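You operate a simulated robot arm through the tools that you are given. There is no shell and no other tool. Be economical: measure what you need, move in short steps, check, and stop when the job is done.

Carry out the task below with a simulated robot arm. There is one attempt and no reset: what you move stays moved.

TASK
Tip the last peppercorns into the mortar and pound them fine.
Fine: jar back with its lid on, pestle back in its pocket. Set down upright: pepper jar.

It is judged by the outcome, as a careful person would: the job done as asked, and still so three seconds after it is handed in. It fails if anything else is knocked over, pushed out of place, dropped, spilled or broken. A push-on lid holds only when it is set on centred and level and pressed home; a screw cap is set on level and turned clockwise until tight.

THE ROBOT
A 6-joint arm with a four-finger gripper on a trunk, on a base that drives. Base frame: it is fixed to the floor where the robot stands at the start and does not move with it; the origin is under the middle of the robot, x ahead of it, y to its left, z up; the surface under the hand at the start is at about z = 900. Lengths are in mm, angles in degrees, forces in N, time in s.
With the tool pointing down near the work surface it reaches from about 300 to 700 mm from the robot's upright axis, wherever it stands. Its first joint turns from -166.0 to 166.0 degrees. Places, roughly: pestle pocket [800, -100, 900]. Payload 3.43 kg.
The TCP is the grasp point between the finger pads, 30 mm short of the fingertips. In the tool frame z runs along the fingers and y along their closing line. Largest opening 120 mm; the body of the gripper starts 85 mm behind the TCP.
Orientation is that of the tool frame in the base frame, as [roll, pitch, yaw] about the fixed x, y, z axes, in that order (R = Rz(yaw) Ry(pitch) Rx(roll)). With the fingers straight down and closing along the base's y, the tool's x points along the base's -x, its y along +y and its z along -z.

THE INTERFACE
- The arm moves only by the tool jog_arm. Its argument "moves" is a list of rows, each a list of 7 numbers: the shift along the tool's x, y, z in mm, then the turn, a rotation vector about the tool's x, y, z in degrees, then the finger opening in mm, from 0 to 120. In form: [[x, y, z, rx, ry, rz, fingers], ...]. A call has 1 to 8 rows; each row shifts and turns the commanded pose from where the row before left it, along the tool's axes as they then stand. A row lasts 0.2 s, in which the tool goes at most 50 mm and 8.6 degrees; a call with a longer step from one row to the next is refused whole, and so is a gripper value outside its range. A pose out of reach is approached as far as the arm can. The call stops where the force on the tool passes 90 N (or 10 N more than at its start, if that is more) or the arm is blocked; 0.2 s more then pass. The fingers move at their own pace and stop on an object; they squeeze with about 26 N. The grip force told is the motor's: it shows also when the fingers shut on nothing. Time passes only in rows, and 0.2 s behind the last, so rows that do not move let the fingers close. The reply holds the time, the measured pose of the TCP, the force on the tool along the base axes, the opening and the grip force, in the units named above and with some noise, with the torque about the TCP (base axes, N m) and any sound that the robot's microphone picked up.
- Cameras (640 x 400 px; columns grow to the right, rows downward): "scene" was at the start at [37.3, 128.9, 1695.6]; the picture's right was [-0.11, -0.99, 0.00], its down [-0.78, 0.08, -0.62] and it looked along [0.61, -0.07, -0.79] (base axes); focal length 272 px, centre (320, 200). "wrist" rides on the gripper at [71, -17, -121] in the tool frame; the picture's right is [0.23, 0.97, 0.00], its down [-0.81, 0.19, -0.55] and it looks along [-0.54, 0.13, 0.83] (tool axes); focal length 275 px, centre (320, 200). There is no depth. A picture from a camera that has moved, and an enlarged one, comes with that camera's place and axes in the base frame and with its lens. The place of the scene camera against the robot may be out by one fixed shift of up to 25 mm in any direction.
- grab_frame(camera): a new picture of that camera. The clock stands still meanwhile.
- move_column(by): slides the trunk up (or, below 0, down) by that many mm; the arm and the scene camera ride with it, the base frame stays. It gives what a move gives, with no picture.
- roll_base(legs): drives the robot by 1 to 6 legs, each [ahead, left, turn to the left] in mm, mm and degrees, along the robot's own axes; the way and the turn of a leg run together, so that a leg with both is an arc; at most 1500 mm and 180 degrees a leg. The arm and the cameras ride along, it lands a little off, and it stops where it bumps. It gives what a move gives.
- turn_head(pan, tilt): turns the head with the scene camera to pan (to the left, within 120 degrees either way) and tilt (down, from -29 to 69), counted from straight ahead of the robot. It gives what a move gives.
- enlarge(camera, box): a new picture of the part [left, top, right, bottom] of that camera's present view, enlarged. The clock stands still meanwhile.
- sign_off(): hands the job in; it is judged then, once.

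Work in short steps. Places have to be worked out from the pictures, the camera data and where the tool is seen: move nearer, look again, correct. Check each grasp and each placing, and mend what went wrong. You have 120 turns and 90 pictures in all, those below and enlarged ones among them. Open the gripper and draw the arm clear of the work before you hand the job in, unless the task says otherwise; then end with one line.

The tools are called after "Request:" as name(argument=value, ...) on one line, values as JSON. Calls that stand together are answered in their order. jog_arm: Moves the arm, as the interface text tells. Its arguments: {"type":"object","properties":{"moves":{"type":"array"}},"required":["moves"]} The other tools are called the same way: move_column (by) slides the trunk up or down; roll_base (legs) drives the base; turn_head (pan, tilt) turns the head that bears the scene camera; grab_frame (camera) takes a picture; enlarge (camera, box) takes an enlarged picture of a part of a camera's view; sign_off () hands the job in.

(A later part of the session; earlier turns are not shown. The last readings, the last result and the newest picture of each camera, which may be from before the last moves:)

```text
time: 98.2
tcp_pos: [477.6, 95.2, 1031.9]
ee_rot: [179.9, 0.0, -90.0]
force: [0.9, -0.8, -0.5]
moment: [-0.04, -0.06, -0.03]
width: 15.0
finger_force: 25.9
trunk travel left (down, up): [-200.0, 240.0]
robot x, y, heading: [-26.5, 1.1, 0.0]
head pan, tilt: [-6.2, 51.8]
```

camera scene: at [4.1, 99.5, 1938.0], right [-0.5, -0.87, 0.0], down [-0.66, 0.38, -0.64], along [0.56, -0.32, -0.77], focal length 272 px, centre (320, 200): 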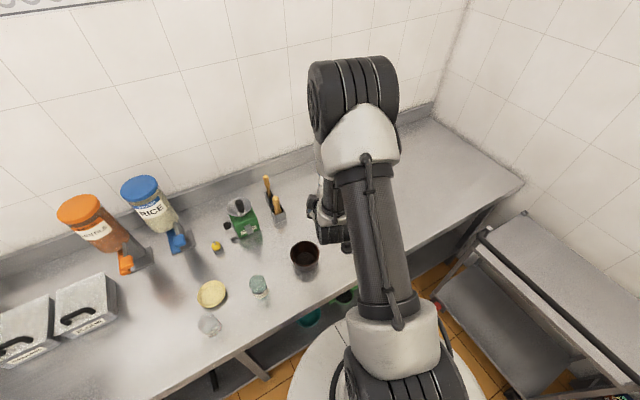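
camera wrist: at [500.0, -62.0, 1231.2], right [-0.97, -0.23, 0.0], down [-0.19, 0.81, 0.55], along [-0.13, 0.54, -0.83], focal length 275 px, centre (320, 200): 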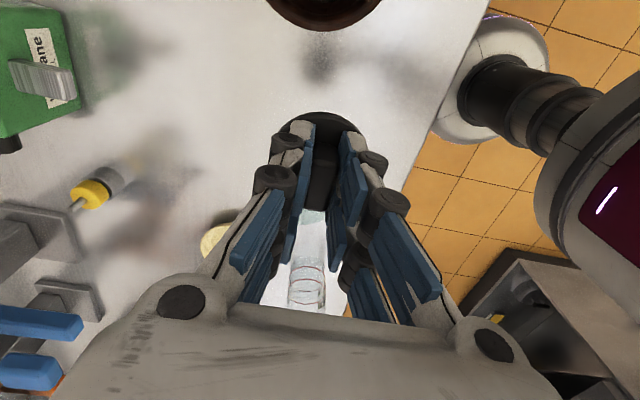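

Request:
jog_arm(moves=[[0, 0, 1, 0, 0, 0, 5], [0, 0, 1, 0, 0, 0, 5], [0, 0, 1, 0, 0, 0, 5], [0, 0, 0, 0, 0, 0, 5]])

Request:
enlarge(camera="scene", box=[290, 205, 340, 245])

```text
time: 99.2
tcp_pos: [479.2, 94.4, 1030.7]
ee_rot: [-179.9, 0.2, -90.0]
force: [2.5, -0.5, 20.4]
moment: [-0.48, -0.04, 0.05]
width: 15.1
finger_force: 25.9
trunk travel left (down, up): [-200.0, 240.0]
robot x, y, heading: [-28.7, -2.2, -0.1]
head pan, tilt: [-6.2, 51.8]
```

```text
10.00 times, centred on (315, 225) of scene
camera zoom: at [9.6, 128.7, 1695.9], right [-0.11, -0.99, 0.0], down [-0.78, 0.08, -0.62], along [0.62, -0.07, -0.79], focal length 2724 px, centre (370, -50)
```

zoom: 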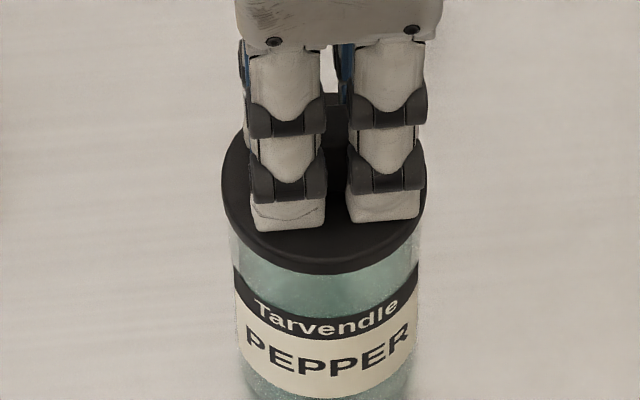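

Contact at 20 N and visually centred. Pressing further in small steps.

Request:
jog_arm(moves=[[0, 0, 1, 0, 0, 0, 5], [0, 0, 1, 0, 0, 0, 5], [0, 0, 0, 0, 0, 0, 5]])

```text
time: 100.0
tcp_pos: [477.2, 94.0, 1030.5]
ee_rot: [-179.7, 0.2, -90.1]
force: [1.9, 0.9, 45.5]
moment: [-0.16, -0.01, -0.01]
width: 14.9
finger_force: 25.8
trunk travel left (down, up): [-200.0, 240.0]
robot x, y, heading: [-26.0, 0.2, -0.1]
head pan, tilt: [-6.2, 51.8]
```

Contact is now even. Continuing the press to see whether it seats.

Request:
jog_arm(moves=[[0, 0, 1, 0, 0, 0, 5], [0, 0, 1, 0, 0, 0, 5], [0, 0, 1, 0, 0, 0, 5], [0, 0, 0, 0, 0, 0, 5]])

Request:
enlarge(camera="scene", box=[290, 205, 340, 245])

```text
time: 101.0
tcp_pos: [478.2, 94.8, 1031.2]
ee_rot: [-179.3, 0.2, -90.0]
force: [-3.2, -3.2, 70.1]
moment: [-0.26, 0.42, 0.01]
width: 15.0
finger_force: 25.3
trunk travel left (down, up): [-200.0, 240.0]
robot x, y, heading: [-24.5, -1.4, -0.1]
head pan, tilt: [-6.2, 51.8]
```

```text
10.00 times, centred on (315, 225) of scene
camera zoom: at [4.6, 127.3, 1696.3], right [-0.11, -0.99, 0.0], down [-0.78, 0.08, -0.62], along [0.62, -0.07, -0.78], focal length 2724 px, centre (370, -50)
```

zoom: 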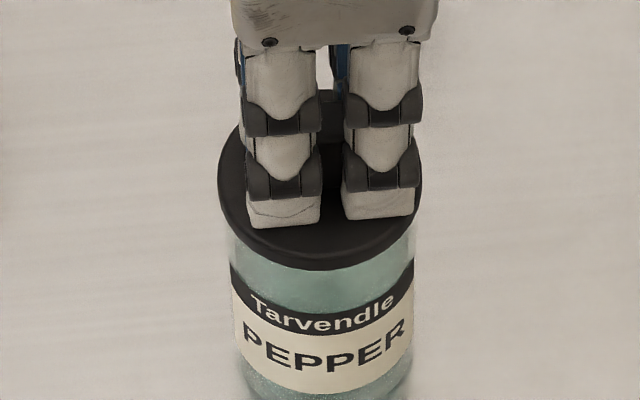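

No travel at 70 N: either a screw cap or just unseated. Easing off and turning clockwise a little to test for a thread.

Request:
jog_arm(moves=[[0, 0, -2, 0, 0, 0, 5], [0, 0, -2, 0, 0, 0, 5], [0, 0, 0, 0, 0, 0, 5]])

Request:
jog_arm(moves=[[0, 0, 0, 0, 0, 6, 5], [0, 0, 0, 0, 0, 6, 5], [0, 0, 0, 0, 0, 6, 5], [0, 0, 0, 0, 0, 6, 5], [0, 0, 0, 0, 0, 0, 5]])

```text
time: 101.8
tcp_pos: [476.7, 93.6, 1030.0]
ee_rot: [-179.7, 0.2, -90.0]
force: [3.5, -2.3, 42.6]
moment: [-0.19, -0.07, 0.01]
width: 14.9
finger_force: 25.8
trunk travel left (down, up): [-200.0, 240.0]
robot x, y, heading: [-27.0, 0.3, -0.2]
head pan, tilt: [-6.2, 51.8]
```

```text
time: 103.0
tcp_pos: [477.5, 94.3, 1030.4]
ee_rot: [-179.8, 0.3, -114.0]
force: [0.0, 1.9, 45.2]
moment: [-0.01, 0.11, 0.02]
width: 15.1
finger_force: 26.3
trunk travel left (down, up): [-200.0, 240.0]
robot x, y, heading: [-27.1, -0.8, 0.3]
head pan, tilt: [-6.2, 51.8]
```

Turned 24° with no torque. Checking in the picture whether the jar turned along or the cap moved.

Request:
enlarge(camera="scene", box=[290, 205, 340, 245])

Request:
enlarge(camera="wrist", box=[240, 60, 400, 200])

```text
10.00 times, centred on (315, 225) of scene
camera zoom: at [7.2, 128.5, 1695.9], right [-0.11, -0.99, 0.0], down [-0.78, 0.08, -0.62], along [0.62, -0.07, -0.78], focal length 2724 px, centre (370, -50)
```

zoom: 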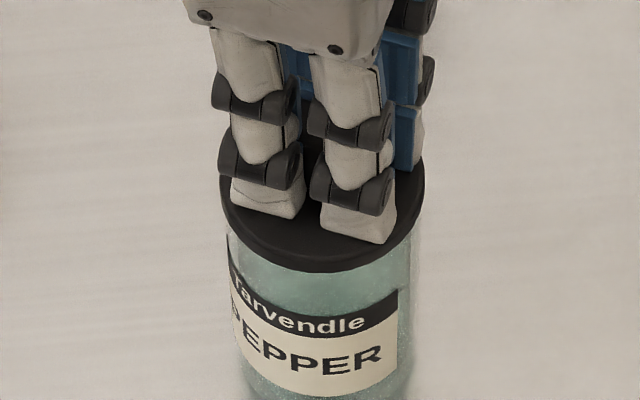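

```text
2.86 times, centred on (320, 130) of wrist
camera zoom: at [462.7, 23.2, 1151.0], right [-0.98, 0.19, 0.0], down [0.15, 0.82, 0.56], along [0.11, 0.55, -0.83], focal length 786 px, centre (320, 400)
```

zoom: 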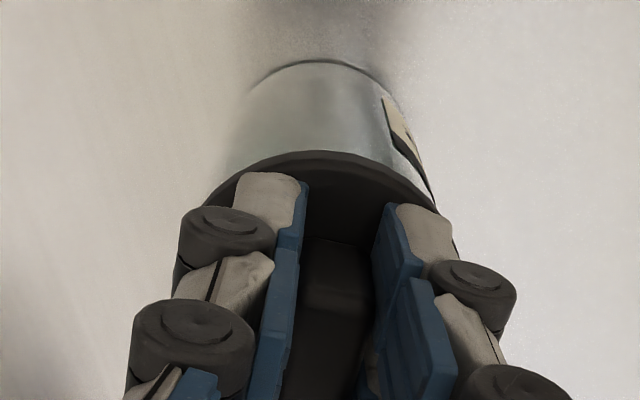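

The jar turned with the lid and the rim is covered. Testing the seat: lift slightly and see whether the jar comes along.

Request:
jog_arm(moves=[[0, 0, -3, 0, 0, 0, 5], [0, 0, -3, 0, 0, 0, 5], [0, 0, -3, 0, 0, 0, 5], [0, 0, -2, 0, 0, 0, 5], [0, 0, 0, 0, 0, 0, 5]])

Request:
enlarge(camera="scene", box=[290, 205, 340, 245])

```text
time: 104.2
tcp_pos: [476.5, 94.8, 1037.3]
ee_rot: [179.8, -0.1, -114.0]
force: [-0.6, -0.3, 0.3]
moment: [-0.02, 0.03, 0.0]
width: 15.0
finger_force: 25.9
trunk travel left (down, up): [-200.0, 240.0]
robot x, y, heading: [-25.5, -2.1, 0.2]
head pan, tilt: [-6.2, 51.8]
```

```text
10.00 times, centred on (315, 225) of scene
camera zoom: at [11.1, 128.9, 1695.6], right [-0.11, -0.99, 0.0], down [-0.78, 0.08, -0.62], along [0.61, -0.07, -0.79], focal length 2724 px, centre (370, -50)
```

zoom: 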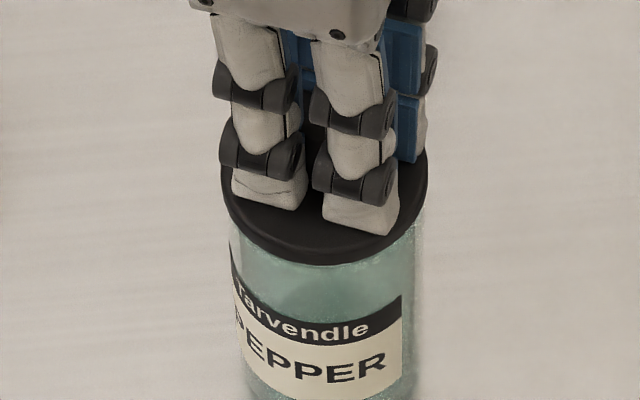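

The jar stayed down, so the lid isn't seated. First contact was on the −y side and the wrist view shows the jar slightly +y/−x of the lid; shifting the lid by (−1,+1.5) and pressing again.

Request:
jog_arm(moves=[[-0.96, 1.5, 0, 0, 0, 0, 5], [0, 0, 4, 0, 0, 0, 5], [0, 0, 2, 0, 0, 0, 5], [0, 0, 1, 0, 0, 0, 5], [0, 0, 1, 0, 0, 0, 5], [0, 0, 1, 0, 0, 0, 5], [0, 0, 0, 0, 0, 0, 5]])

```text
time: 105.8
tcp_pos: [477.6, 97.4, 1029.9]
ee_rot: [179.9, -0.1, -114.0]
force: [-0.6, 2.1, 7.9]
moment: [0.16, -0.07, 0.05]
width: 14.9
finger_force: 26.0
trunk travel left (down, up): [-200.0, 240.0]
robot x, y, heading: [-23.6, -3.6, -0.1]
head pan, tilt: [-6.2, 51.8]
```

Contact moved to the +y side; pressing on while easing y back by 0.7.

Request:
jog_arm(moves=[[0.64, -0.28, -0.5, 0, 0, 0, 5], [0, 0, 1, 0, 0, 0, 5], [0, 0, 1, 0, 0, 0, 5], [0, 0, 0, 0, 0, 0, 5]])

```text
time: 106.8
tcp_pos: [477.1, 97.1, 1030.1]
ee_rot: [-179.7, 0.2, -114.0]
force: [-0.7, 8.1, 39.6]
moment: [0.35, 0.08, 0.03]
width: 15.0
finger_force: 26.1
trunk travel left (down, up): [-200.0, 240.0]
robot x, y, heading: [-23.7, -6.2, 0.1]
head pan, tilt: [-6.2, 51.8]
```

Request:
jog_arm(moves=[[0, 0, 1, 0, 0, 0, 5], [0, 0, 1, 0, 0, 0, 5], [0, 0, 1, 0, 0, 0, 5], [0, 0, 1, 0, 0, 0, 5], [0, 0, 0, 0, 0, 0, 5]])

Request:
enlarge(camera="wrist", box=[240, 60, 400, 200])

```text
time: 108.0
tcp_pos: [476.9, 96.0, 1031.3]
ee_rot: [-179.5, 0.5, -114.0]
force: [-4.0, 2.7, 68.2]
moment: [-0.13, 0.51, 0.03]
width: 14.9
finger_force: 26.6
trunk travel left (down, up): [-200.0, 240.0]
robot x, y, heading: [-28.0, 0.8, -0.2]
head pan, tilt: [-6.2, 51.8]
```

```text
2.86 times, centred on (320, 130) of wrist
camera zoom: at [461.4, 23.8, 1150.8], right [-0.98, 0.19, -0.01], down [0.15, 0.82, 0.56], along [0.11, 0.55, -0.83], focal length 786 px, centre (320, 400)
```

zoom: 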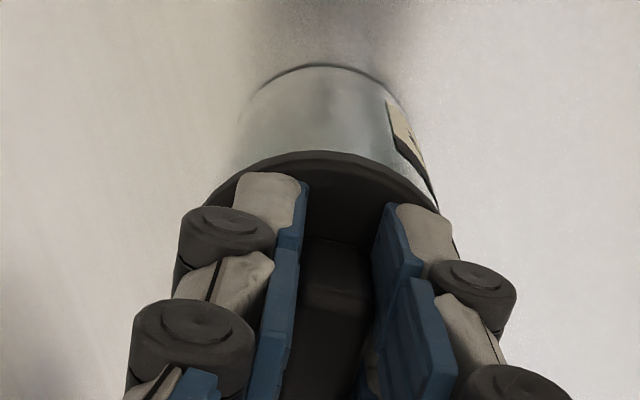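

Still not seated; the wrist view indicates the jar is a bit toward −x. Easing off and taking a precise look at jar versus lid edges.

Request:
jog_arm(moves=[[0, 0, -4, 0, 0, 0, 5], [0, 0, -4, 0, 0, 0, 5], [0, 0, -4, 0, 0, 0, 5], [0, 0, -1, 0, 0, 0, 5], [0, 0, 0, 0, 0, 0, 5]])

Request:
enlarge(camera="wrist", box=[275, 75, 365, 140])

Request:
enlarge(camera="scene", box=[290, 212, 340, 252])

```text
time: 109.2
tcp_pos: [475.5, 96.5, 1036.2]
ee_rot: [179.8, -0.2, -114.0]
force: [-0.3, -0.5, -1.0]
moment: [0.01, 0.0, -0.02]
width: 14.9
finger_force: 25.9
trunk travel left (down, up): [-200.0, 240.0]
robot x, y, heading: [-22.5, -2.0, -0.1]
head pan, tilt: [-6.2, 51.8]
```

```text
6.15 times, centred on (320, 108) of wrist
camera zoom: at [463.4, 23.9, 1157.2], right [-0.98, 0.19, 0.0], down [0.16, 0.82, 0.55], along [0.1, 0.54, -0.83], focal length 1694 px, centre (320, 769)
```

zoom: 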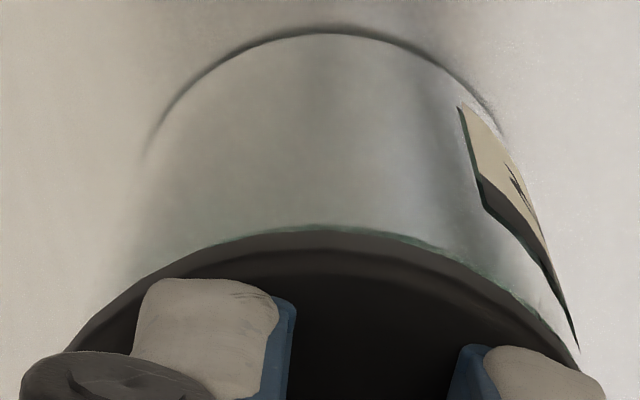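

```text
10.00 times, centred on (315, 232) of scene
camera zoom: at [11.0, 128.8, 1695.6], right [-0.11, -0.99, 0.0], down [-0.78, 0.08, -0.62], along [0.61, -0.07, -0.79], focal length 2724 px, centre (370, -120)
```

zoom: 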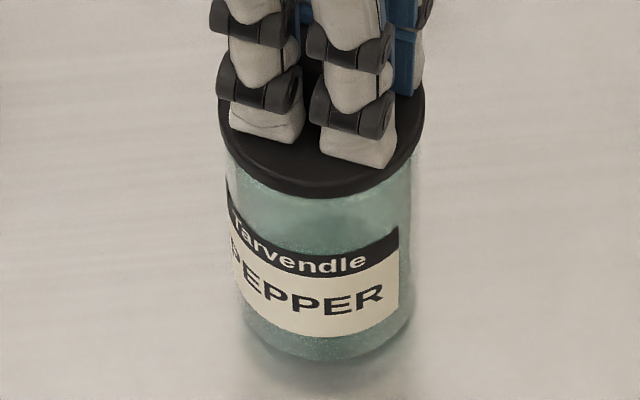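

Alignment is within ~1 mm, yet 70 N didn't seat it, so a screw cap is likely. I'll shift the last 1 mm, rest it with light force, and turn clockwise so the jar doesn't spin along.

Request:
jog_arm(moves=[[0, 1, 0, 0, 0, 0, 5], [0, 0, 4, 0, 0, 0, 5], [0, 0, 1, 0, 0, 0, 5], [0, 0, 1, 0, 0, 0, 5], [0, 0, 0, 0, 0, 0, 5]])

```text
time: 110.4
tcp_pos: [475.8, 96.7, 1030.2]
ee_rot: [180.0, 0.0, -114.1]
force: [0.2, 0.0, 0.9]
moment: [-0.02, 0.02, 0.0]
width: 14.9
finger_force: 26.2
trunk travel left (down, up): [-200.0, 240.0]
robot x, y, heading: [-30.2, 2.8, 0.2]
head pan, tilt: [-6.2, 51.8]
```

Request:
jog_arm(moves=[[0, 0, 0.3, 0, 0, 0, 5], [0, 0, 0, 0, 0, 8, 5], [0, 0, 0, 0, 0, 8, 5], [0, 0, 0, 0, 0, 8, 5], [0, 0, 0, 0, 0, 8, 5], [0, 0, 0, 0, 0, 8, 5], [0, 0, 0, 0, 0, 0, 5]])

Request:
enlarge(camera="scene", box=[290, 212, 340, 252])

```text
time: 112.0
tcp_pos: [475.8, 96.7, 1030.2]
ee_rot: [180.0, -0.1, -154.2]
force: [0.3, 0.7, -1.1]
moment: [0.02, 0.01, 0.03]
width: 14.8
finger_force: 25.8
trunk travel left (down, up): [-200.0, 240.0]
robot x, y, heading: [-24.5, 4.6, -0.0]
head pan, tilt: [-6.2, 51.8]
```

```text
10.00 times, centred on (315, 232) of scene
camera zoom: at [11.2, 129.0, 1695.6], right [-0.11, -0.99, 0.0], down [-0.78, 0.08, -0.62], along [0.61, -0.07, -0.79], focal length 2724 px, centre (370, -120)
```

zoom: 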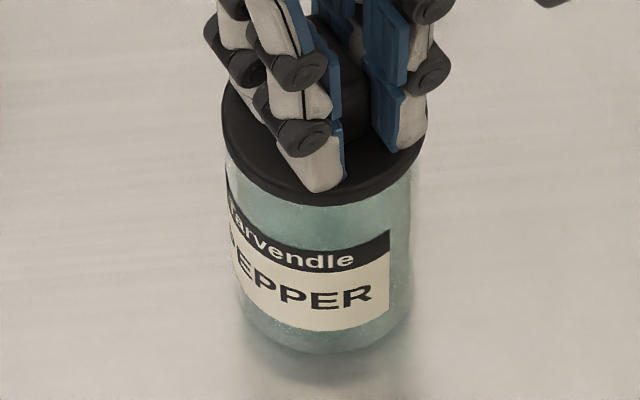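

The cap turned relative to the jar with light force. Lowering a little to check contact, then turning on.

Request:
jog_arm(moves=[[0, 0, 1, 0, 0, 0, 5], [0, 0, 1, 0, 0, 0, 5], [0, 0, 0, 0, 0, 0, 5]])

```text
time: 112.8
tcp_pos: [475.0, 97.1, 1029.7]
ee_rot: [-179.9, 0.2, -154.0]
force: [0.6, -1.7, 24.5]
moment: [-0.12, 0.17, -0.03]
width: 15.3
finger_force: 25.5
trunk travel left (down, up): [-200.0, 240.0]
robot x, y, heading: [-24.7, -2.3, 0.4]
head pan, tilt: [-6.2, 51.8]
```

Now turning further with a light ~8 N load, watching torque.

Request:
jog_arm(moves=[[0, 0, -1.2, 0, 0, 0, 5], [0, 0, 0, 0, 0, 8, 5], [0, 0, 0, 0, 0, 8, 5], [0, 0, 0, 0, 0, 8, 5], [0, 0, 0, 0, 0, 8, 5], [0, 0, 0, 0, 0, 8, 5], [0, 0, 0, 0, 0, 8, 5], [0, 0, 0, 0, 0, 0, 5]])

Request:
enlarge(camera="scene", box=[290, 212, 340, 252])

```text
time: 114.6
tcp_pos: [474.9, 96.6, 1031.1]
ee_rot: [180.0, -0.1, 157.8]
force: [0.3, 1.3, 13.3]
moment: [-0.01, -0.2, -0.04]
width: 15.0
finger_force: 25.8
trunk travel left (down, up): [-200.0, 240.0]
robot x, y, heading: [-27.1, -0.6, 0.2]
head pan, tilt: [-6.2, 51.8]
```

```text
10.00 times, centred on (315, 232) of scene
camera zoom: at [10.1, 129.0, 1695.7], right [-0.11, -0.99, 0.0], down [-0.78, 0.08, -0.62], along [0.62, -0.07, -0.79], focal length 2724 px, centre (370, -120)
```

zoom: 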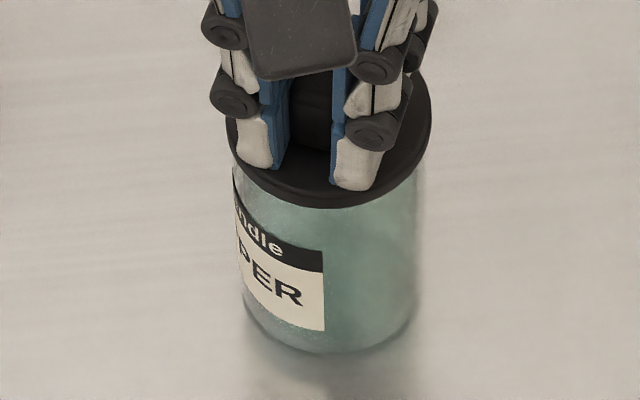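

The jar just spins along, so no thread seems to bite. I'll lift the lid up high to see its profile/underside with the scene camera.

Request:
jog_arm(moves=[[0, 0, -10, 0, 0, 0, 5], [0, 0, -45, 0, 0, 0, 5], [0, 0, -48, 0, 0, 0, 5], [0, 0, -48, 0, 0, 0, 5], [0, 0, -48, 0, 0, 0, 5], [0, 0, -48, 0, 0, 0, 5], [0, 0, -48, 0, 0, 0, 5], [0, 0, -48, 0, 0, 0, 5]])

Request:
turn_head(pan=-6.2, tilt=30)

Request:
grab_frame(camera="scene")

```text
time: 116.4
tcp_pos: [475.4, 94.2, 1368.5]
ee_rot: [180.0, -0.2, 158.1]
force: [-0.2, -0.4, 0.4]
moment: [0.0, -0.01, 0.03]
width: 15.3
finger_force: 25.7
trunk travel left (down, up): [-200.0, 240.0]
robot x, y, heading: [-23.7, -0.4, 0.1]
head pan, tilt: [-6.2, 51.8]
```

```text
time: 117.2
tcp_pos: [476.0, 94.3, 1367.0]
ee_rot: [-179.9, -0.1, 157.9]
force: [-0.1, 0.3, 0.0]
moment: [-0.02, -0.05, -0.01]
width: 15.1
finger_force: 25.8
trunk travel left (down, up): [-200.0, 240.0]
robot x, y, heading: [-26.3, -3.0, -0.1]
head pan, tilt: [-6.2, 30.0]
```

```text
18 pictures are left
camera scene: at [26.2, 127.3, 1727.5], right [-0.11, -0.99, 0.0], down [-0.5, 0.05, -0.87], along [0.86, -0.09, -0.5], focal length 272 px, centre (320, 200)
```

scene: 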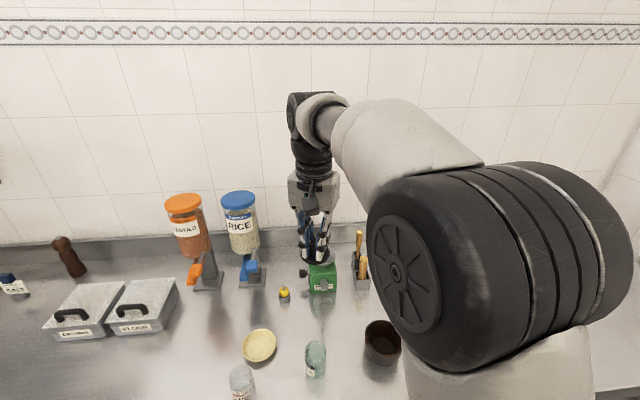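

Request:
enlarge(camera="scene", box=[290, 225, 345, 275])

```text
8.00 times, centred on (318, 250) of scene
camera zoom: at [26.2, 127.3, 1727.5], right [-0.11, -0.99, 0.0], down [-0.5, 0.05, -0.87], along [0.86, -0.09, -0.5], focal length 2180 px, centre (340, -200)
```

zoom: 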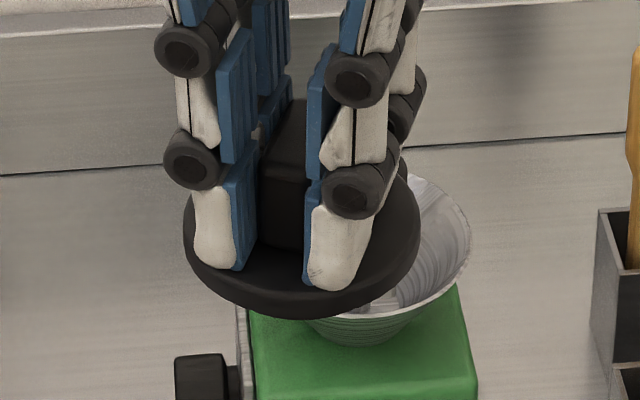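

The lid is a plain capped disc, so it is a push-on. The last alignment (after the 1 mm shift) never got a full press; going straight back down and pressing properly.

Request:
jog_arm(moves=[[0, 0, 48, 0, 0, 0, 5], [0, 0, 48, 0, 0, 0, 5], [0, 0, 48, 0, 0, 0, 5], [0, 0, 48, 0, 0, 0, 5], [0, 0, 48, 0, 0, 0, 5], [0, 0, 48, 0, 0, 0, 5], [0, 0, 40, 0, 0, 0, 5], [0, 0, 7, 0, 0, 0, 5]])

Request:
jog_arm(moves=[[0, 0, 3, 0, 0, 0, 5], [0, 0, 2, 0, 0, 0, 5], [0, 0, 2, 0, 0, 0, 5], [0, 0, 0, 0, 0, 0, 5]])

```text
time: 119.0
tcp_pos: [476.0, 95.2, 1038.4]
ee_rot: [179.9, 0.0, 157.9]
force: [-0.4, -0.2, 5.1]
moment: [-0.09, -0.12, -0.02]
width: 15.1
finger_force: 25.7
trunk travel left (down, up): [-200.0, 240.0]
robot x, y, heading: [-24.7, 2.0, -0.0]
head pan, tilt: [-6.2, 30.0]
```

```text
time: 120.0
tcp_pos: [475.3, 96.2, 1036.0]
ee_rot: [179.5, 0.4, 158.0]
force: [-1.0, -4.3, 58.1]
moment: [-0.52, -1.04, -0.08]
width: 15.0
finger_force: 25.9
trunk travel left (down, up): [-200.0, 240.0]
robot x, y, heading: [-27.5, -0.7, 0.2]
head pan, tilt: [-6.2, 30.0]
```

Important: contact is now at z≈1038, 7 mm higher than before, so earlier the cap had actually slipped over the rim; now its skirt sits on the rim at the +x/−y side. Backing off, nudging (+0.8,−0.5) and lowering gently.

Request:
jog_arm(moves=[[0, 0, -5, 0, 0, 0, 5], [0, 0, -3, 0, 0, 0, 5], [-0.93, -0.16, 0, 0, 0, 0, 5], [0, 0, 4, 0, 0, 0, 5], [0, 0, 2, 0, 0, 0, 5], [0, 0, 1, 0, 0, 0, 5], [0, 0, 0, 0, 0, 0, 5]])

```text
time: 121.6
tcp_pos: [471.5, 96.3, 1031.9]
ee_rot: [-179.8, -0.4, 158.1]
force: [-7.1, -0.9, 16.7]
moment: [0.17, 0.6, 0.0]
width: 15.5
finger_force: 26.2
trunk travel left (down, up): [-200.0, 240.0]
robot x, y, heading: [-24.4, -2.4, 0.2]
head pan, tilt: [-6.2, 30.0]
heard: snap
```

Heard a "snap" – the lid seated at z≈1032. Verifying by a small lift: the jar should come along.

Request:
jog_arm(moves=[[0, 0, -3, 0, 0, 0, 5], [0, 0, -3, 0, 0, 0, 5], [0, 0, -3, 0, 0, 0, 5], [0, 0, -3, 0, 0, 0, 5], [0, 0, 0, 0, 0, 0, 5]])

Request:
turn_head(pan=-6.2, tilt=51.8)

Request:
enlarge(camera="scene", box=[275, 205, 355, 265])

```text
time: 122.8
tcp_pos: [476.4, 95.9, 1044.5]
ee_rot: [180.0, 0.0, 158.1]
force: [0.0, 0.2, -0.1]
moment: [-0.01, -0.02, -0.03]
width: 15.2
finger_force: 25.9
trunk travel left (down, up): [-200.0, 240.0]
robot x, y, heading: [-26.6, 1.3, 0.1]
head pan, tilt: [-6.2, 30.0]
heard: snap
```

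```text
time: 123.7
tcp_pos: [477.5, 95.2, 1043.3]
ee_rot: [-180.0, -0.1, 158.0]
force: [0.3, -0.2, 0.0]
moment: [-0.01, 0.0, 0.02]
width: 15.3
finger_force: 26.0
trunk travel left (down, up): [-200.0, 240.0]
robot x, y, heading: [-25.6, -0.1, 0.1]
head pan, tilt: [-6.2, 51.8]
```

```text
6.67 times, centred on (315, 235) of scene
camera zoom: at [11.2, 128.9, 1695.7], right [-0.11, -0.99, 0.0], down [-0.78, 0.08, -0.62], along [0.62, -0.07, -0.79], focal length 1816 px, centre (353, -33)
```

zoom: 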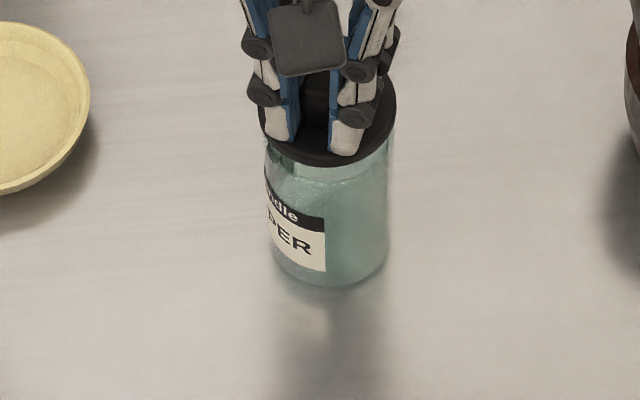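

The lift popped it off again (second snap). When it snapped, the hand was pulled ~4–5 mm toward −x, agreeing with the scene camera (jar x≈471). Shifting the lid there and pressing.

Request:
jog_arm(moves=[[4.2, -1, 0, 0, 0, 0, 5], [0, 0, 4, 0, 0, 0, 5], [0, 0, 3, 0, 0, 0, 5], [0, 0, 2, 0, 0, 0, 5], [0, 0, 1, 0, 0, 0, 5], [0, 0, 1, 0, 0, 0, 5], [0, 0, 0, 0, 0, 0, 5]])

```text
time: 125.3
tcp_pos: [471.7, 97.2, 1036.2]
ee_rot: [179.7, 0.2, 158.0]
force: [0.7, 0.6, 44.2]
moment: [0.89, 0.5, -0.01]
width: 15.3
finger_force: 26.2
trunk travel left (down, up): [-200.0, 240.0]
robot x, y, heading: [-27.8, 1.1, -0.1]
head pan, tilt: [-6.2, 51.8]
```

Contact is now on the +y side; nudging y by −1 (x +0.5), where it snapped before, and pressing.

Request:
jog_arm(moves=[[0, 0, -4, 0, 0, 0, 5], [-0.84, -0.74, 0, 0, 0, 0, 5], [0, 0, 2, 0, 0, 0, 5], [0, 0, 1, 0, 0, 0, 5], [0, 0, 1, 0, 0, 0, 5], [0, 0, 1, 0, 0, 0, 5], [0, 0, 0, 0, 0, 0, 5]])

```text
time: 126.9
tcp_pos: [472.6, 95.0, 1029.8]
ee_rot: [179.9, -0.1, 157.9]
force: [-0.9, 0.0, 0.2]
moment: [-0.01, 0.05, -0.01]
width: 15.4
finger_force: 25.9
trunk travel left (down, up): [-200.0, 240.0]
robot x, y, heading: [-25.7, -0.5, 0.0]
head pan, tilt: [-6.2, 51.8]
```

It dropped in to z 1029.8 with no resistance – well centred. Now pressing home.

Request:
jog_arm(moves=[[0, 0, 1, 0, 0, 0, 5], [0, 0, 1, 0, 0, 0, 5], [0, 0, 1, 0, 0, 0, 5], [0, 0, 1, 0, 0, 0, 5], [0, 0, 1, 0, 0, 0, 5], [0, 0, 0, 0, 0, 0, 5]])

```text
time: 128.3
tcp_pos: [471.6, 96.2, 1031.2]
ee_rot: [179.6, 0.3, 158.1]
force: [-3.8, 2.4, 46.0]
moment: [0.13, 0.39, 0.01]
width: 15.0
finger_force: 26.0
trunk travel left (down, up): [-200.0, 240.0]
robot x, y, heading: [-25.2, -1.2, 0.1]
head pan, tilt: [-6.2, 51.8]
```

Request:
jog_arm(moves=[[0, 0, 1, 0, 0, 0, 5], [0, 0, 1, 0, 0, 0, 5], [0, 0, 1, 0, 0, 0, 5], [0, 0, 1, 0, 0, 0, 5], [0, 0, 1, 0, 0, 0, 5], [0, 0, 0, 0, 0, 0, 5]])

```text
time: 129.7
tcp_pos: [476.5, 97.1, 1030.9]
ee_rot: [179.4, 0.8, 158.0]
force: [-8.7, -2.0, 40.1]
moment: [-0.08, 1.19, 0.04]
width: 15.4
finger_force: 26.0
trunk travel left (down, up): [-200.0, 240.0]
robot x, y, heading: [-24.2, 2.3, -0.2]
head pan, tilt: [-6.2, 51.8]
stopped in row 6: the force on the tool passed its limit at 90 N (the readings are from after the stop); the commanded pose is now the measured one
```

The force limit tripped and the hand shifted in x. Easing off and looking.

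Request:
jog_arm(moves=[[0, 0, -2, 0, 0, 0, 5], [0, 0, -1, 0, 0, 0, 5], [0, 0, 0, 0, 0, 0, 5]])

Request:
enlarge(camera="scene", box=[285, 205, 345, 255])

```text
time: 130.5
tcp_pos: [475.0, 96.6, 1030.2]
ee_rot: [179.5, 0.6, 158.0]
force: [-2.3, -3.4, 24.5]
moment: [-0.22, 0.37, 0.0]
width: 15.1
finger_force: 26.0
trunk travel left (down, up): [-200.0, 240.0]
robot x, y, heading: [-23.1, 1.1, -0.2]
head pan, tilt: [-6.2, 51.8]
```

```text
8.00 times, centred on (315, 230) of scene
camera zoom: at [8.6, 127.8, 1695.8], right [-0.11, -0.99, 0.0], down [-0.78, 0.08, -0.62], along [0.62, -0.07, -0.78], focal length 2180 px, centre (360, -40)
```

zoom: 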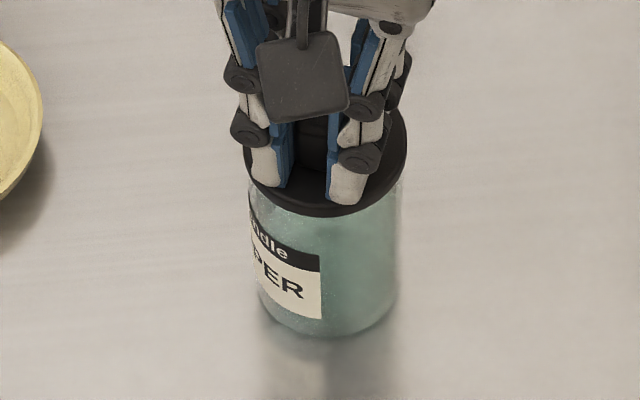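

I'll let go of the lid (it rests on the jar), back up, and look at its true seat from above.

Request:
jog_arm(moves=[[0, 0, -1.5, 0, 0, 0, 5], [0, 0, 0, 0, 0, 0, 50], [0, 0, 0, 0, 0, 0, 50], [0, 0, 0, 0, 0, 0, 50], [0, 0, -30, 0, 0, 0, 60], [0, 0, -45, 0, 0, 0, 60], [0, 0, -45, 0, 0, 0, 60]])

Request:
enlarge(camera="scene", box=[285, 200, 345, 255])

Request:
enlarge(camera="wrist", box=[240, 60, 400, 180])

```text
time: 132.1
tcp_pos: [476.4, 98.9, 1151.3]
ee_rot: [179.6, 0.5, 158.0]
force: [-0.9, 0.5, 0.5]
moment: [0.01, -0.03, 0.0]
width: 60.2
finger_force: 0.0
trunk travel left (down, up): [-200.0, 240.0]
robot x, y, heading: [-24.9, -0.5, 0.1]
head pan, tilt: [-6.2, 51.8]
heard: snap
```

```text
7.27 times, centred on (315, 228) of scene
camera zoom: at [9.7, 128.6, 1695.8], right [-0.11, -0.99, 0.0], down [-0.78, 0.08, -0.62], along [0.62, -0.07, -0.79], focal length 1982 px, centre (356, 0)
```

zoom: 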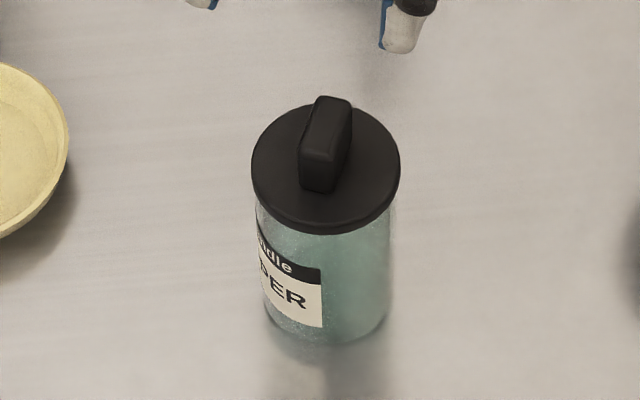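

```text
3.33 times, centred on (320, 120) of wrist
camera zoom: at [402.8, 108.9, 1272.5], right [0.15, 0.99, 0.0], down [0.82, -0.13, 0.56], along [0.55, -0.08, -0.83], focal length 918 px, centre (320, 467)
```

zoom: 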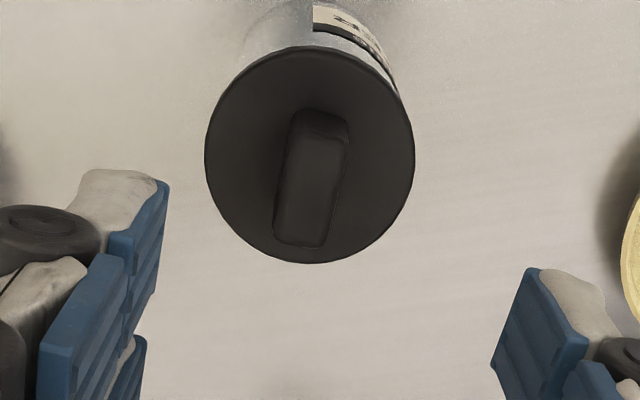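

The lid now sits centred and level, and a snap sounded as I let go. To be sure it's home, I'll press straight down on the bar with closed fingertips.

Request:
jog_arm(moves=[[-0.7, -2.5, 0, 0, 0, 0, 0], [0, 0, 0, 0, 0, 0, 0], [0, 0, 40, 0, 0, 0, 0], [0, 0, 35, 0, 0, 0, 0], [0, 0, 8, 0, 0, 0, 0], [0, 0, 4, 0, 0, 0, 0], [0, 0, 0, 0, 0, 0, 0]])

Request:
jog_arm(moves=[[0, 0, 1.5, 0, 0, 0, 0], [0, 0, 1.5, 0, 0, 0, 0], [0, 0, 1.5, 0, 0, 0, 0], [0, 0, 1.5, 0, 0, 0, 0], [0, 0, 0, 0, 0, 0, 0]])

```text
time: 133.7
tcp_pos: [475.9, 93.5, 1063.2]
ee_rot: [179.6, 0.5, 157.9]
force: [0.0, -0.5, -0.7]
moment: [-0.01, -0.01, 0.03]
width: 0.0
finger_force: 25.6
trunk travel left (down, up): [-200.0, 240.0]
robot x, y, heading: [-27.4, -2.4, 0.1]
head pan, tilt: [-6.2, 51.8]
```

```text
time: 134.9
tcp_pos: [476.2, 94.3, 1057.7]
ee_rot: [179.7, 0.4, 158.0]
force: [0.8, -0.5, 0.7]
moment: [-0.01, 0.0, -0.01]
width: 0.3
finger_force: 25.9
trunk travel left (down, up): [-200.0, 240.0]
robot x, y, heading: [-26.4, -3.4, 0.1]
head pan, tilt: [-6.2, 51.8]
```

No contact yet at 1057.7; trimming y +1.2 and continuing down.

Request:
jog_arm(moves=[[0.45, 1.1, 1.5, 0, 0, 0, 0], [0, 0, 1.5, 0, 0, 0, 0], [0, 0, 1.5, 0, 0, 0, 0], [0, 0, 1, 0, 0, 0, 0], [0, 0, 1, 0, 0, 0, 0], [0, 0, 0, 0, 0, 0, 0]])

```text
time: 136.3
tcp_pos: [476.6, 95.0, 1054.5]
ee_rot: [179.3, 0.8, 157.9]
force: [-2.8, -3.6, 39.9]
moment: [-0.06, 0.24, -0.01]
width: 5.8
finger_force: 25.8
trunk travel left (down, up): [-200.0, 240.0]
robot x, y, heading: [-29.5, -2.6, 0.3]
head pan, tilt: [-6.2, 51.8]
```

Pressing at 40 N, even. A bit more, then lift off and look/listen.

Request:
jog_arm(moves=[[0, 0, 1, 0, 0, 0, 5], [0, 0, 1, 0, 0, 0, 5], [0, 0, 0, 0, 0, 0, 5], [0, 0, -4, 0, 0, 0, 5], [0, 0, -4, 0, 0, 0, 5], [0, 0, -30, 0, 0, 0, 5], [0, 0, -40, 0, 0, 0, 60], [0, 0, -40, 0, 0, 0, 60]])

Request:
enlarge(camera="scene", box=[285, 200, 345, 255])

```text
time: 138.1
tcp_pos: [471.6, 94.3, 1167.4]
ee_rot: [179.6, 0.3, 158.0]
force: [0.3, -0.1, 0.0]
moment: [0.03, -0.03, 0.01]
width: 48.7
finger_force: 0.0
trunk travel left (down, up): [-200.0, 240.0]
robot x, y, heading: [-25.6, -1.7, -0.1]
head pan, tilt: [-6.2, 51.8]
```

```text
7.27 times, centred on (315, 228) of scene
camera zoom: at [9.8, 128.5, 1695.7], right [-0.11, -0.99, 0.0], down [-0.78, 0.08, -0.62], along [0.62, -0.07, -0.79], focal length 1982 px, centre (356, 0)
```

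zoom: 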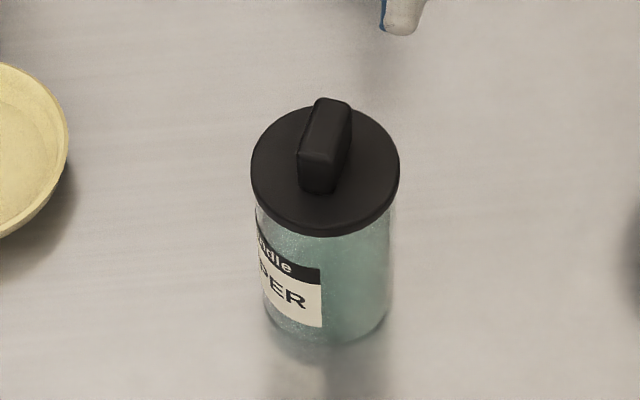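

No more snaps, lid looks level. I need certainty: grip the bar again gently and lift a few mm, reading the weight.

Request:
jog_arm(moves=[[0, 0, 45, 0, 0, 0, 60], [0, 0, 45, 0, 0, 0, 60], [0, 0, 36, 0, 0, 0, 60], [0, 0, 0, 0, 0, 0, 5], [0, 0, 0, 0, 0, 0, 5], [0, 0, 0, 0, 0, 0, 5], [0, 0, 0, 0, 0, 0, 5]])

Request:
jog_arm(moves=[[0, 0, -2, 0, 0, 0, 5], [0, 0, -2, 0, 0, 0, 5], [0, 0, -2, 0, 0, 0, 5], [0, 0, 0, 0, 0, 0, 5], [0, 0, 0, 0, 0, 0, 5]])

```text
time: 139.7
tcp_pos: [474.0, 95.0, 1041.1]
ee_rot: [179.6, 0.4, 158.1]
force: [0.9, 0.3, 0.5]
moment: [0.02, -0.01, -0.04]
width: 15.4
finger_force: 26.0
trunk travel left (down, up): [-200.0, 240.0]
robot x, y, heading: [-25.1, 2.6, 0.1]
head pan, tilt: [-6.2, 51.8]
heard: snap
```

```text
time: 140.9
tcp_pos: [476.0, 95.9, 1048.9]
ee_rot: [179.6, 0.6, 158.0]
force: [-0.8, -0.4, 0.3]
moment: [0.0, -0.01, 0.01]
width: 15.1
finger_force: 26.7
trunk travel left (down, up): [-200.0, 240.0]
robot x, y, heading: [-27.1, 3.4, 0.1]
head pan, tilt: [-6.2, 51.8]
```

It came off again when gripped, but the snap on *release* suggests it latches once free of the hand's slight tilt. I'll true up the tool tilt, set it back down, and press in steps listening for the snap.

Request:
jog_arm(moves=[[0, 0, 0, 0.4, 0.6, 0, 5], [0, 0, 3, 0, 0, 0, 5], [0, 0, 2, 0, 0, 0, 5], [0, 0, 1, 0, 0, 0, 5], [0, 0, 0, 0, 0, 0, 5]])

Request:
jog_arm(moves=[[0, 0, 1, 0, 0, 0, 5], [0, 0, 1, 0, 0, 0, 5], [0, 0, 1, 0, 0, 0, 5], [0, 0, 0, 0, 0, 0, 5]])

Request:
enlarge(camera="scene", box=[285, 200, 345, 255])

```text
time: 142.1
tcp_pos: [476.4, 96.3, 1041.7]
ee_rot: [180.0, -0.1, 158.0]
force: [-0.5, 0.1, 0.0]
moment: [0.02, 0.0, 0.0]
width: 15.2
finger_force: 25.7
trunk travel left (down, up): [-200.0, 240.0]
robot x, y, heading: [-26.8, 1.5, -0.3]
head pan, tilt: [-6.2, 51.8]
```

```text
time: 143.1
tcp_pos: [475.8, 96.0, 1041.8]
ee_rot: [179.9, 0.1, 157.9]
force: [-0.2, 4.0, 21.8]
moment: [-0.01, -0.25, 0.05]
width: 15.2
finger_force: 25.9
trunk travel left (down, up): [-200.0, 240.0]
robot x, y, heading: [-25.0, -1.1, 0.2]
head pan, tilt: [-6.2, 51.8]
heard: snap
```

```text
7.27 times, centred on (315, 228) of scene
camera zoom: at [9.0, 129.1, 1695.9], right [-0.11, -0.99, 0.0], down [-0.78, 0.08, -0.62], along [0.62, -0.07, -0.79], focal length 1982 px, centre (356, 0)
```

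zoom: 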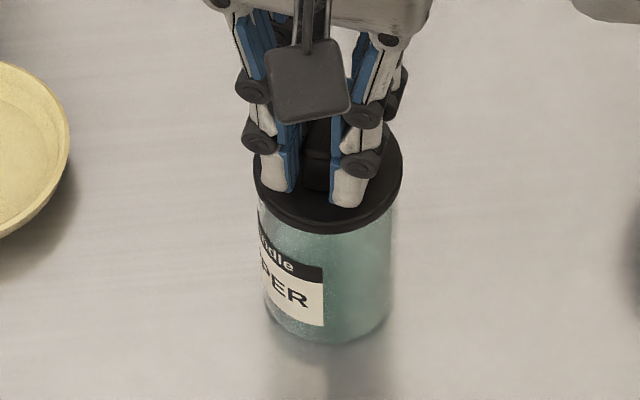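

Snap at ~22 N with the tool level. Pressing further home, then a very gentle lift test.

Request:
jog_arm(moves=[[0, 0, 1, 0, 0, 0, 5], [0, 0, 1, 0, 0, 0, 5], [0, 0, 1, 0, 0, 0, 5], [0, 0, 0, 0, 0, 0, 5]])

Request:
jog_arm(moves=[[0, 0, -2, 0, 0, 0, 5], [0, 0, -1.5, 0, 0, 0, 5], [0, 0, -1, 0, 0, 0, 5], [0, 0, -1, 0, 0, 0, 5], [0, 0, 0, 0, 0, 0, 5]])

Request:
jog_arm(moves=[[0, 0, -1, 0, 0, 0, 5], [0, 0, -1, 0, 0, 0, 5], [0, 0, -1, 0, 0, 0, 5], [0, 0, 0, 0, 0, 0, 5]])

```text
time: 144.1
tcp_pos: [475.6, 96.4, 1036.8]
ee_rot: [179.9, 0.0, 158.0]
force: [4.6, 5.4, 29.9]
moment: [0.18, -0.24, 0.0]
width: 15.1
finger_force: 25.9
trunk travel left (down, up): [-200.0, 240.0]
robot x, y, heading: [-29.4, 0.3, 0.0]
head pan, tilt: [-6.2, 51.8]
```

```text
time: 145.3
tcp_pos: [475.6, 96.3, 1039.5]
ee_rot: [-179.9, -0.1, 158.0]
force: [-0.4, -0.2, -0.6]
moment: [0.0, 0.03, -0.02]
width: 15.3
finger_force: 25.7
trunk travel left (down, up): [-200.0, 240.0]
robot x, y, heading: [-26.4, -2.1, 0.0]
head pan, tilt: [-6.2, 51.8]
heard: snap
```

```text
time: 146.3
tcp_pos: [475.6, 96.0, 1044.5]
ee_rot: [180.0, -0.1, 158.0]
force: [0.5, -0.1, -0.1]
moment: [0.0, 0.0, -0.01]
width: 15.2
finger_force: 26.1
trunk travel left (down, up): [-200.0, 240.0]
robot x, y, heading: [-29.7, 1.0, -0.1]
head pan, tilt: [-6.2, 51.8]
```

When pressed from 22 to 30 N the lid went in 5 mm, but wasn't fully home and popped back on the pull. Now press much further in one go, level and centred.

Request:
jog_arm(moves=[[0, 0, 3, 0, 0, 0, 5], [0, 0, 2, 0, 0, 0, 5], [0, 0, 2, 0, 0, 0, 5], [0, 0, 2, 0, 0, 0, 5], [0, 0, 2, 0, 0, 0, 5], [0, 0, 0, 0, 0, 0, 5]])

Request:
jog_arm(moves=[[0, 0, 1, 0, 0, 0, 5], [0, 0, 1, 0, 0, 0, 5], [0, 0, 1, 0, 0, 0, 5], [0, 0, 0, 0, 0, 0, 5]])

Request:
jog_arm(moves=[[0, 0, 1, 0, 0, 0, 5], [0, 0, 1, 0, 0, 0, 5], [0, 0, 0, 0, 0, 0, 5]])

```text
time: 147.7
tcp_pos: [475.3, 94.8, 1038.3]
ee_rot: [179.9, 0.3, 158.1]
force: [-2.7, -1.1, 47.0]
moment: [-0.15, -0.61, -0.02]
width: 15.3
finger_force: 26.3
trunk travel left (down, up): [-200.0, 240.0]
robot x, y, heading: [-27.8, -1.9, -0.2]
head pan, tilt: [-6.2, 51.8]
```

```text
time: 148.7
tcp_pos: [475.9, 94.8, 1037.1]
ee_rot: [179.5, 0.6, 158.0]
force: [-5.5, 1.2, 65.2]
moment: [-0.23, -0.83, -0.02]
width: 15.1
finger_force: 26.3
trunk travel left (down, up): [-200.0, 240.0]
robot x, y, heading: [-29.2, 1.8, 0.0]
head pan, tilt: [-6.2, 51.8]
```

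```text
time: 149.5
tcp_pos: [477.2, 93.9, 1036.3]
ee_rot: [179.3, 0.9, 158.0]
force: [-7.3, -1.2, 78.1]
moment: [-0.24, -0.88, -0.03]
width: 15.3
finger_force: 26.1
trunk travel left (down, up): [-200.0, 240.0]
robot x, y, heading: [-27.7, 0.8, -0.0]
head pan, tilt: [-6.2, 51.8]
```

Snaps alternate consistently on/off: it latched when let go and stayed through pressing, and came off only when I gripped/pulled it. So: ease off, release, listen, then press once with closed fingertips and leave it alone.

Request:
jog_arm(moves=[[0, 0, -3, 0, 0, 0, 5], [0, 0, -2, 0, 0, 0, 5], [0, 0, -1.5, 0, 0, 0, 5], [0, 0, 0, 0, 0, 0, 5]])

Request:
jog_arm(moves=[[0, 0, 0, 0, 0, 0, 30], [0, 0, 0, 0, 0, 0, 50], [0, 0, 0, 0, 0, 0, 60], [0, 0, -30, 0, 0, 0, 60], [0, 0, -30, 0, 0, 0, 30], [0, 0, 0, 0, 0, 0, 0], [0, 0, 0, 0, 0, 0, 0]])

Request:
enlarge(camera="scene", box=[285, 200, 345, 255])

```text
time: 150.5
tcp_pos: [474.4, 96.5, 1037.0]
ee_rot: [179.9, 0.1, 158.0]
force: [1.1, 1.5, 36.7]
moment: [0.0, -0.63, 0.01]
width: 15.2
finger_force: 25.9
trunk travel left (down, up): [-200.0, 240.0]
robot x, y, heading: [-23.9, 2.9, -0.1]
head pan, tilt: [-6.2, 51.8]
```

```text
time: 152.1
tcp_pos: [476.5, 93.8, 1092.4]
ee_rot: [-180.0, -0.2, 158.0]
force: [0.3, -0.7, 0.0]
moment: [0.01, 0.0, -0.05]
width: 5.3
finger_force: 2.3
trunk travel left (down, up): [-200.0, 240.0]
robot x, y, heading: [-25.1, 2.2, -0.0]
head pan, tilt: [-6.2, 51.8]
```

```text
7.27 times, centred on (315, 228) of scene
camera zoom: at [10.9, 128.8, 1695.7], right [-0.11, -0.99, 0.0], down [-0.78, 0.08, -0.62], along [0.61, -0.07, -0.79], focal length 1982 px, centre (356, 0)
```

zoom: 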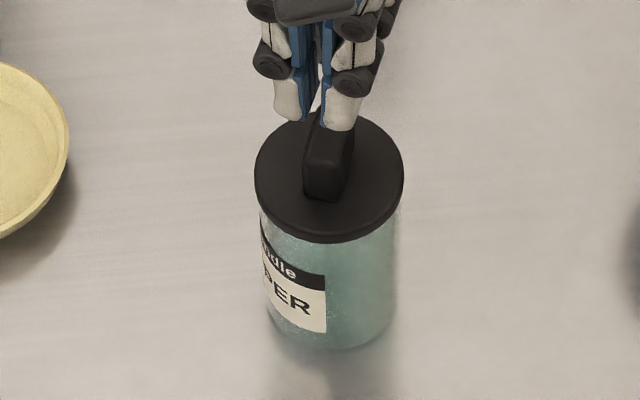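

No snap on release this time, so it needs the press. Pressing down on the bar with closed fingertips in steps, listening.

Request:
jog_arm(moves=[[0, 0, 25, 0, 0, 0, 0], [0, 0, 8, 0, 0, 0, 0], [0, 0, 2, 0, 0, 0, 0], [0, 0, 1, 0, 0, 0, 0], [0, 0, 0, 0, 0, 0, 0]])

Request:
jog_arm(moves=[[0, 0, 1.5, 0, 0, 0, 0], [0, 0, 1.5, 0, 0, 0, 0], [0, 0, 1, 0, 0, 0, 0], [0, 0, 0, 0, 0, 0, 0]])

Request:
jog_arm(moves=[[0, 0, 1.5, 0, 0, 0, 0], [0, 0, 1.5, 0, 0, 0, 0], [0, 0, 0, 0, 0, 0, 0]])

```text
time: 153.3
tcp_pos: [476.3, 95.4, 1057.3]
ee_rot: [-179.9, -0.2, 158.0]
force: [-0.6, 0.0, -0.1]
moment: [0.02, 0.01, 0.0]
width: 0.0
finger_force: 26.1
trunk travel left (down, up): [-200.0, 240.0]
robot x, y, heading: [-26.7, -1.4, -0.1]
head pan, tilt: [-6.2, 51.8]
```

```text
time: 154.3
tcp_pos: [477.0, 94.9, 1056.3]
ee_rot: [179.9, 0.1, 158.0]
force: [0.7, -1.1, 14.3]
moment: [-0.02, -0.03, 0.02]
width: 6.1
finger_force: 25.5
trunk travel left (down, up): [-200.0, 240.0]
robot x, y, heading: [-24.8, -2.2, 0.3]
head pan, tilt: [-6.2, 51.8]
heard: snap
```

```text
time: 155.1
tcp_pos: [475.7, 94.5, 1054.9]
ee_rot: [179.8, 0.2, 157.9]
force: [1.6, -1.9, 47.9]
moment: [-0.06, 0.03, -0.02]
width: 6.2
finger_force: 25.9
trunk travel left (down, up): [-200.0, 240.0]
robot x, y, heading: [-22.8, 0.0, 0.0]
head pan, tilt: [-6.2, 51.8]
```

Snap on the press at 14 N, then held evenly at 48 N – latched. Lifting straight off and leaving it; now toward the pestle (yaw to 180°, move right).

Request:
jog_arm(moves=[[0, 0, -5, 0, 0, 0, 0], [0, 0, -10, 0, 0, 0, 0], [0, 0, -45, 0, 0, 0, 0], [0, 0, -48, 0, 0, 0, 0], [0, 0, -20, 0, 0, -7.33, 0], [0, 0, 0, 0, 0, -7.33, 0], [0, 0, 0, 0, 0, -7.33, 0]])

Request:
jog_arm(moves=[[0, -41, 0, 0, 0, 0, 70], [0, -41, 0, 0, 0, 0, 70], [0, -41, 0, 0, 0, 0, 70], [0, -41, 0, 0, 0, 0, 70], [0, -40, 0, 0, 0, 0, 70]])

Request:
roll_base(legs=[[130, 0, 0]])

Request:
grab_frame(camera="wrist")

```text
time: 156.7
tcp_pos: [475.4, 95.3, 1179.3]
ee_rot: [-180.0, -0.2, -179.9]
force: [0.5, -0.2, -0.2]
moment: [-0.01, -0.03, -0.02]
width: 0.0
finger_force: 26.1
trunk travel left (down, up): [-200.0, 240.0]
robot x, y, heading: [-25.5, -0.6, -0.2]
head pan, tilt: [-6.2, 51.8]
```

```text
time: 157.9
tcp_pos: [472.7, -107.4, 1178.0]
ee_rot: [179.9, -0.2, -179.9]
force: [0.1, -0.4, -0.7]
moment: [0.02, -0.02, -0.02]
width: 70.2
finger_force: 0.1
trunk travel left (down, up): [-200.0, 240.0]
robot x, y, heading: [-28.8, 0.6, 0.1]
head pan, tilt: [-6.2, 51.8]
```

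```text
time: 159.2
tcp_pos: [602.9, -106.2, 1176.4]
ee_rot: [-180.0, -0.2, 179.9]
force: [1.2, -0.8, 0.1]
moment: [-0.01, 0.03, -0.01]
width: 70.1
finger_force: 0.0
trunk travel left (down, up): [-200.0, 240.0]
robot x, y, heading: [104.9, -2.1, 0.3]
head pan, tilt: [-6.2, 51.8]
```

```text
9 pictures are left
camera wrist: at [533.1, -122.9, 1298.3], right [-0.23, 0.97, 0.0], down [0.81, 0.19, 0.55], along [0.53, 0.13, -0.84], focal length 275 px, centre (320, 200)
```

wrist: 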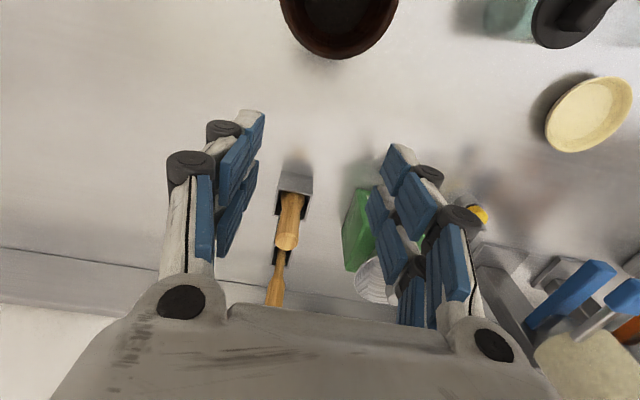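

Base is placed. The pestle stands at ≈[774,-108], top z≈1032. Moving over it at height and checking.

Request:
jog_arm(moves=[[-43, -0.4, 0, 0, 0, 0, 70], [-43, -0.4, 0, 0, 0, 0, 70], [-43, -0.4, 0, 0, 0, 0, 70], [-42.5, -0.4, 0, 0, 0, 0, 70], [0, 0, 30, 0, 0, 0, 70], [0, 0, 0, 0, 0, 0, 70]])

Request:
grab_frame(camera="wrist")

```text
time: 160.6
tcp_pos: [776.1, -107.0, 1148.2]
ee_rot: [179.9, -0.2, -180.0]
force: [-0.5, -1.0, 0.6]
moment: [0.01, -0.03, 0.01]
width: 69.8
finger_force: 0.1
trunk travel left (down, up): [-200.0, 240.0]
robot x, y, heading: [102.9, 1.2, 0.1]
head pan, tilt: [-6.2, 51.8]
```

```text
8 pictures are left
camera wrist: at [705.1, -123.7, 1268.6], right [-0.23, 0.97, 0.0], down [0.81, 0.19, 0.55], along [0.54, 0.13, -0.84], focal length 275 px, centre (320, 200)
```

wrist: 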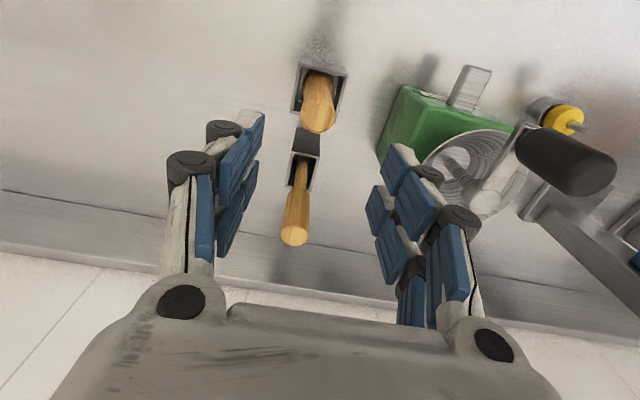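

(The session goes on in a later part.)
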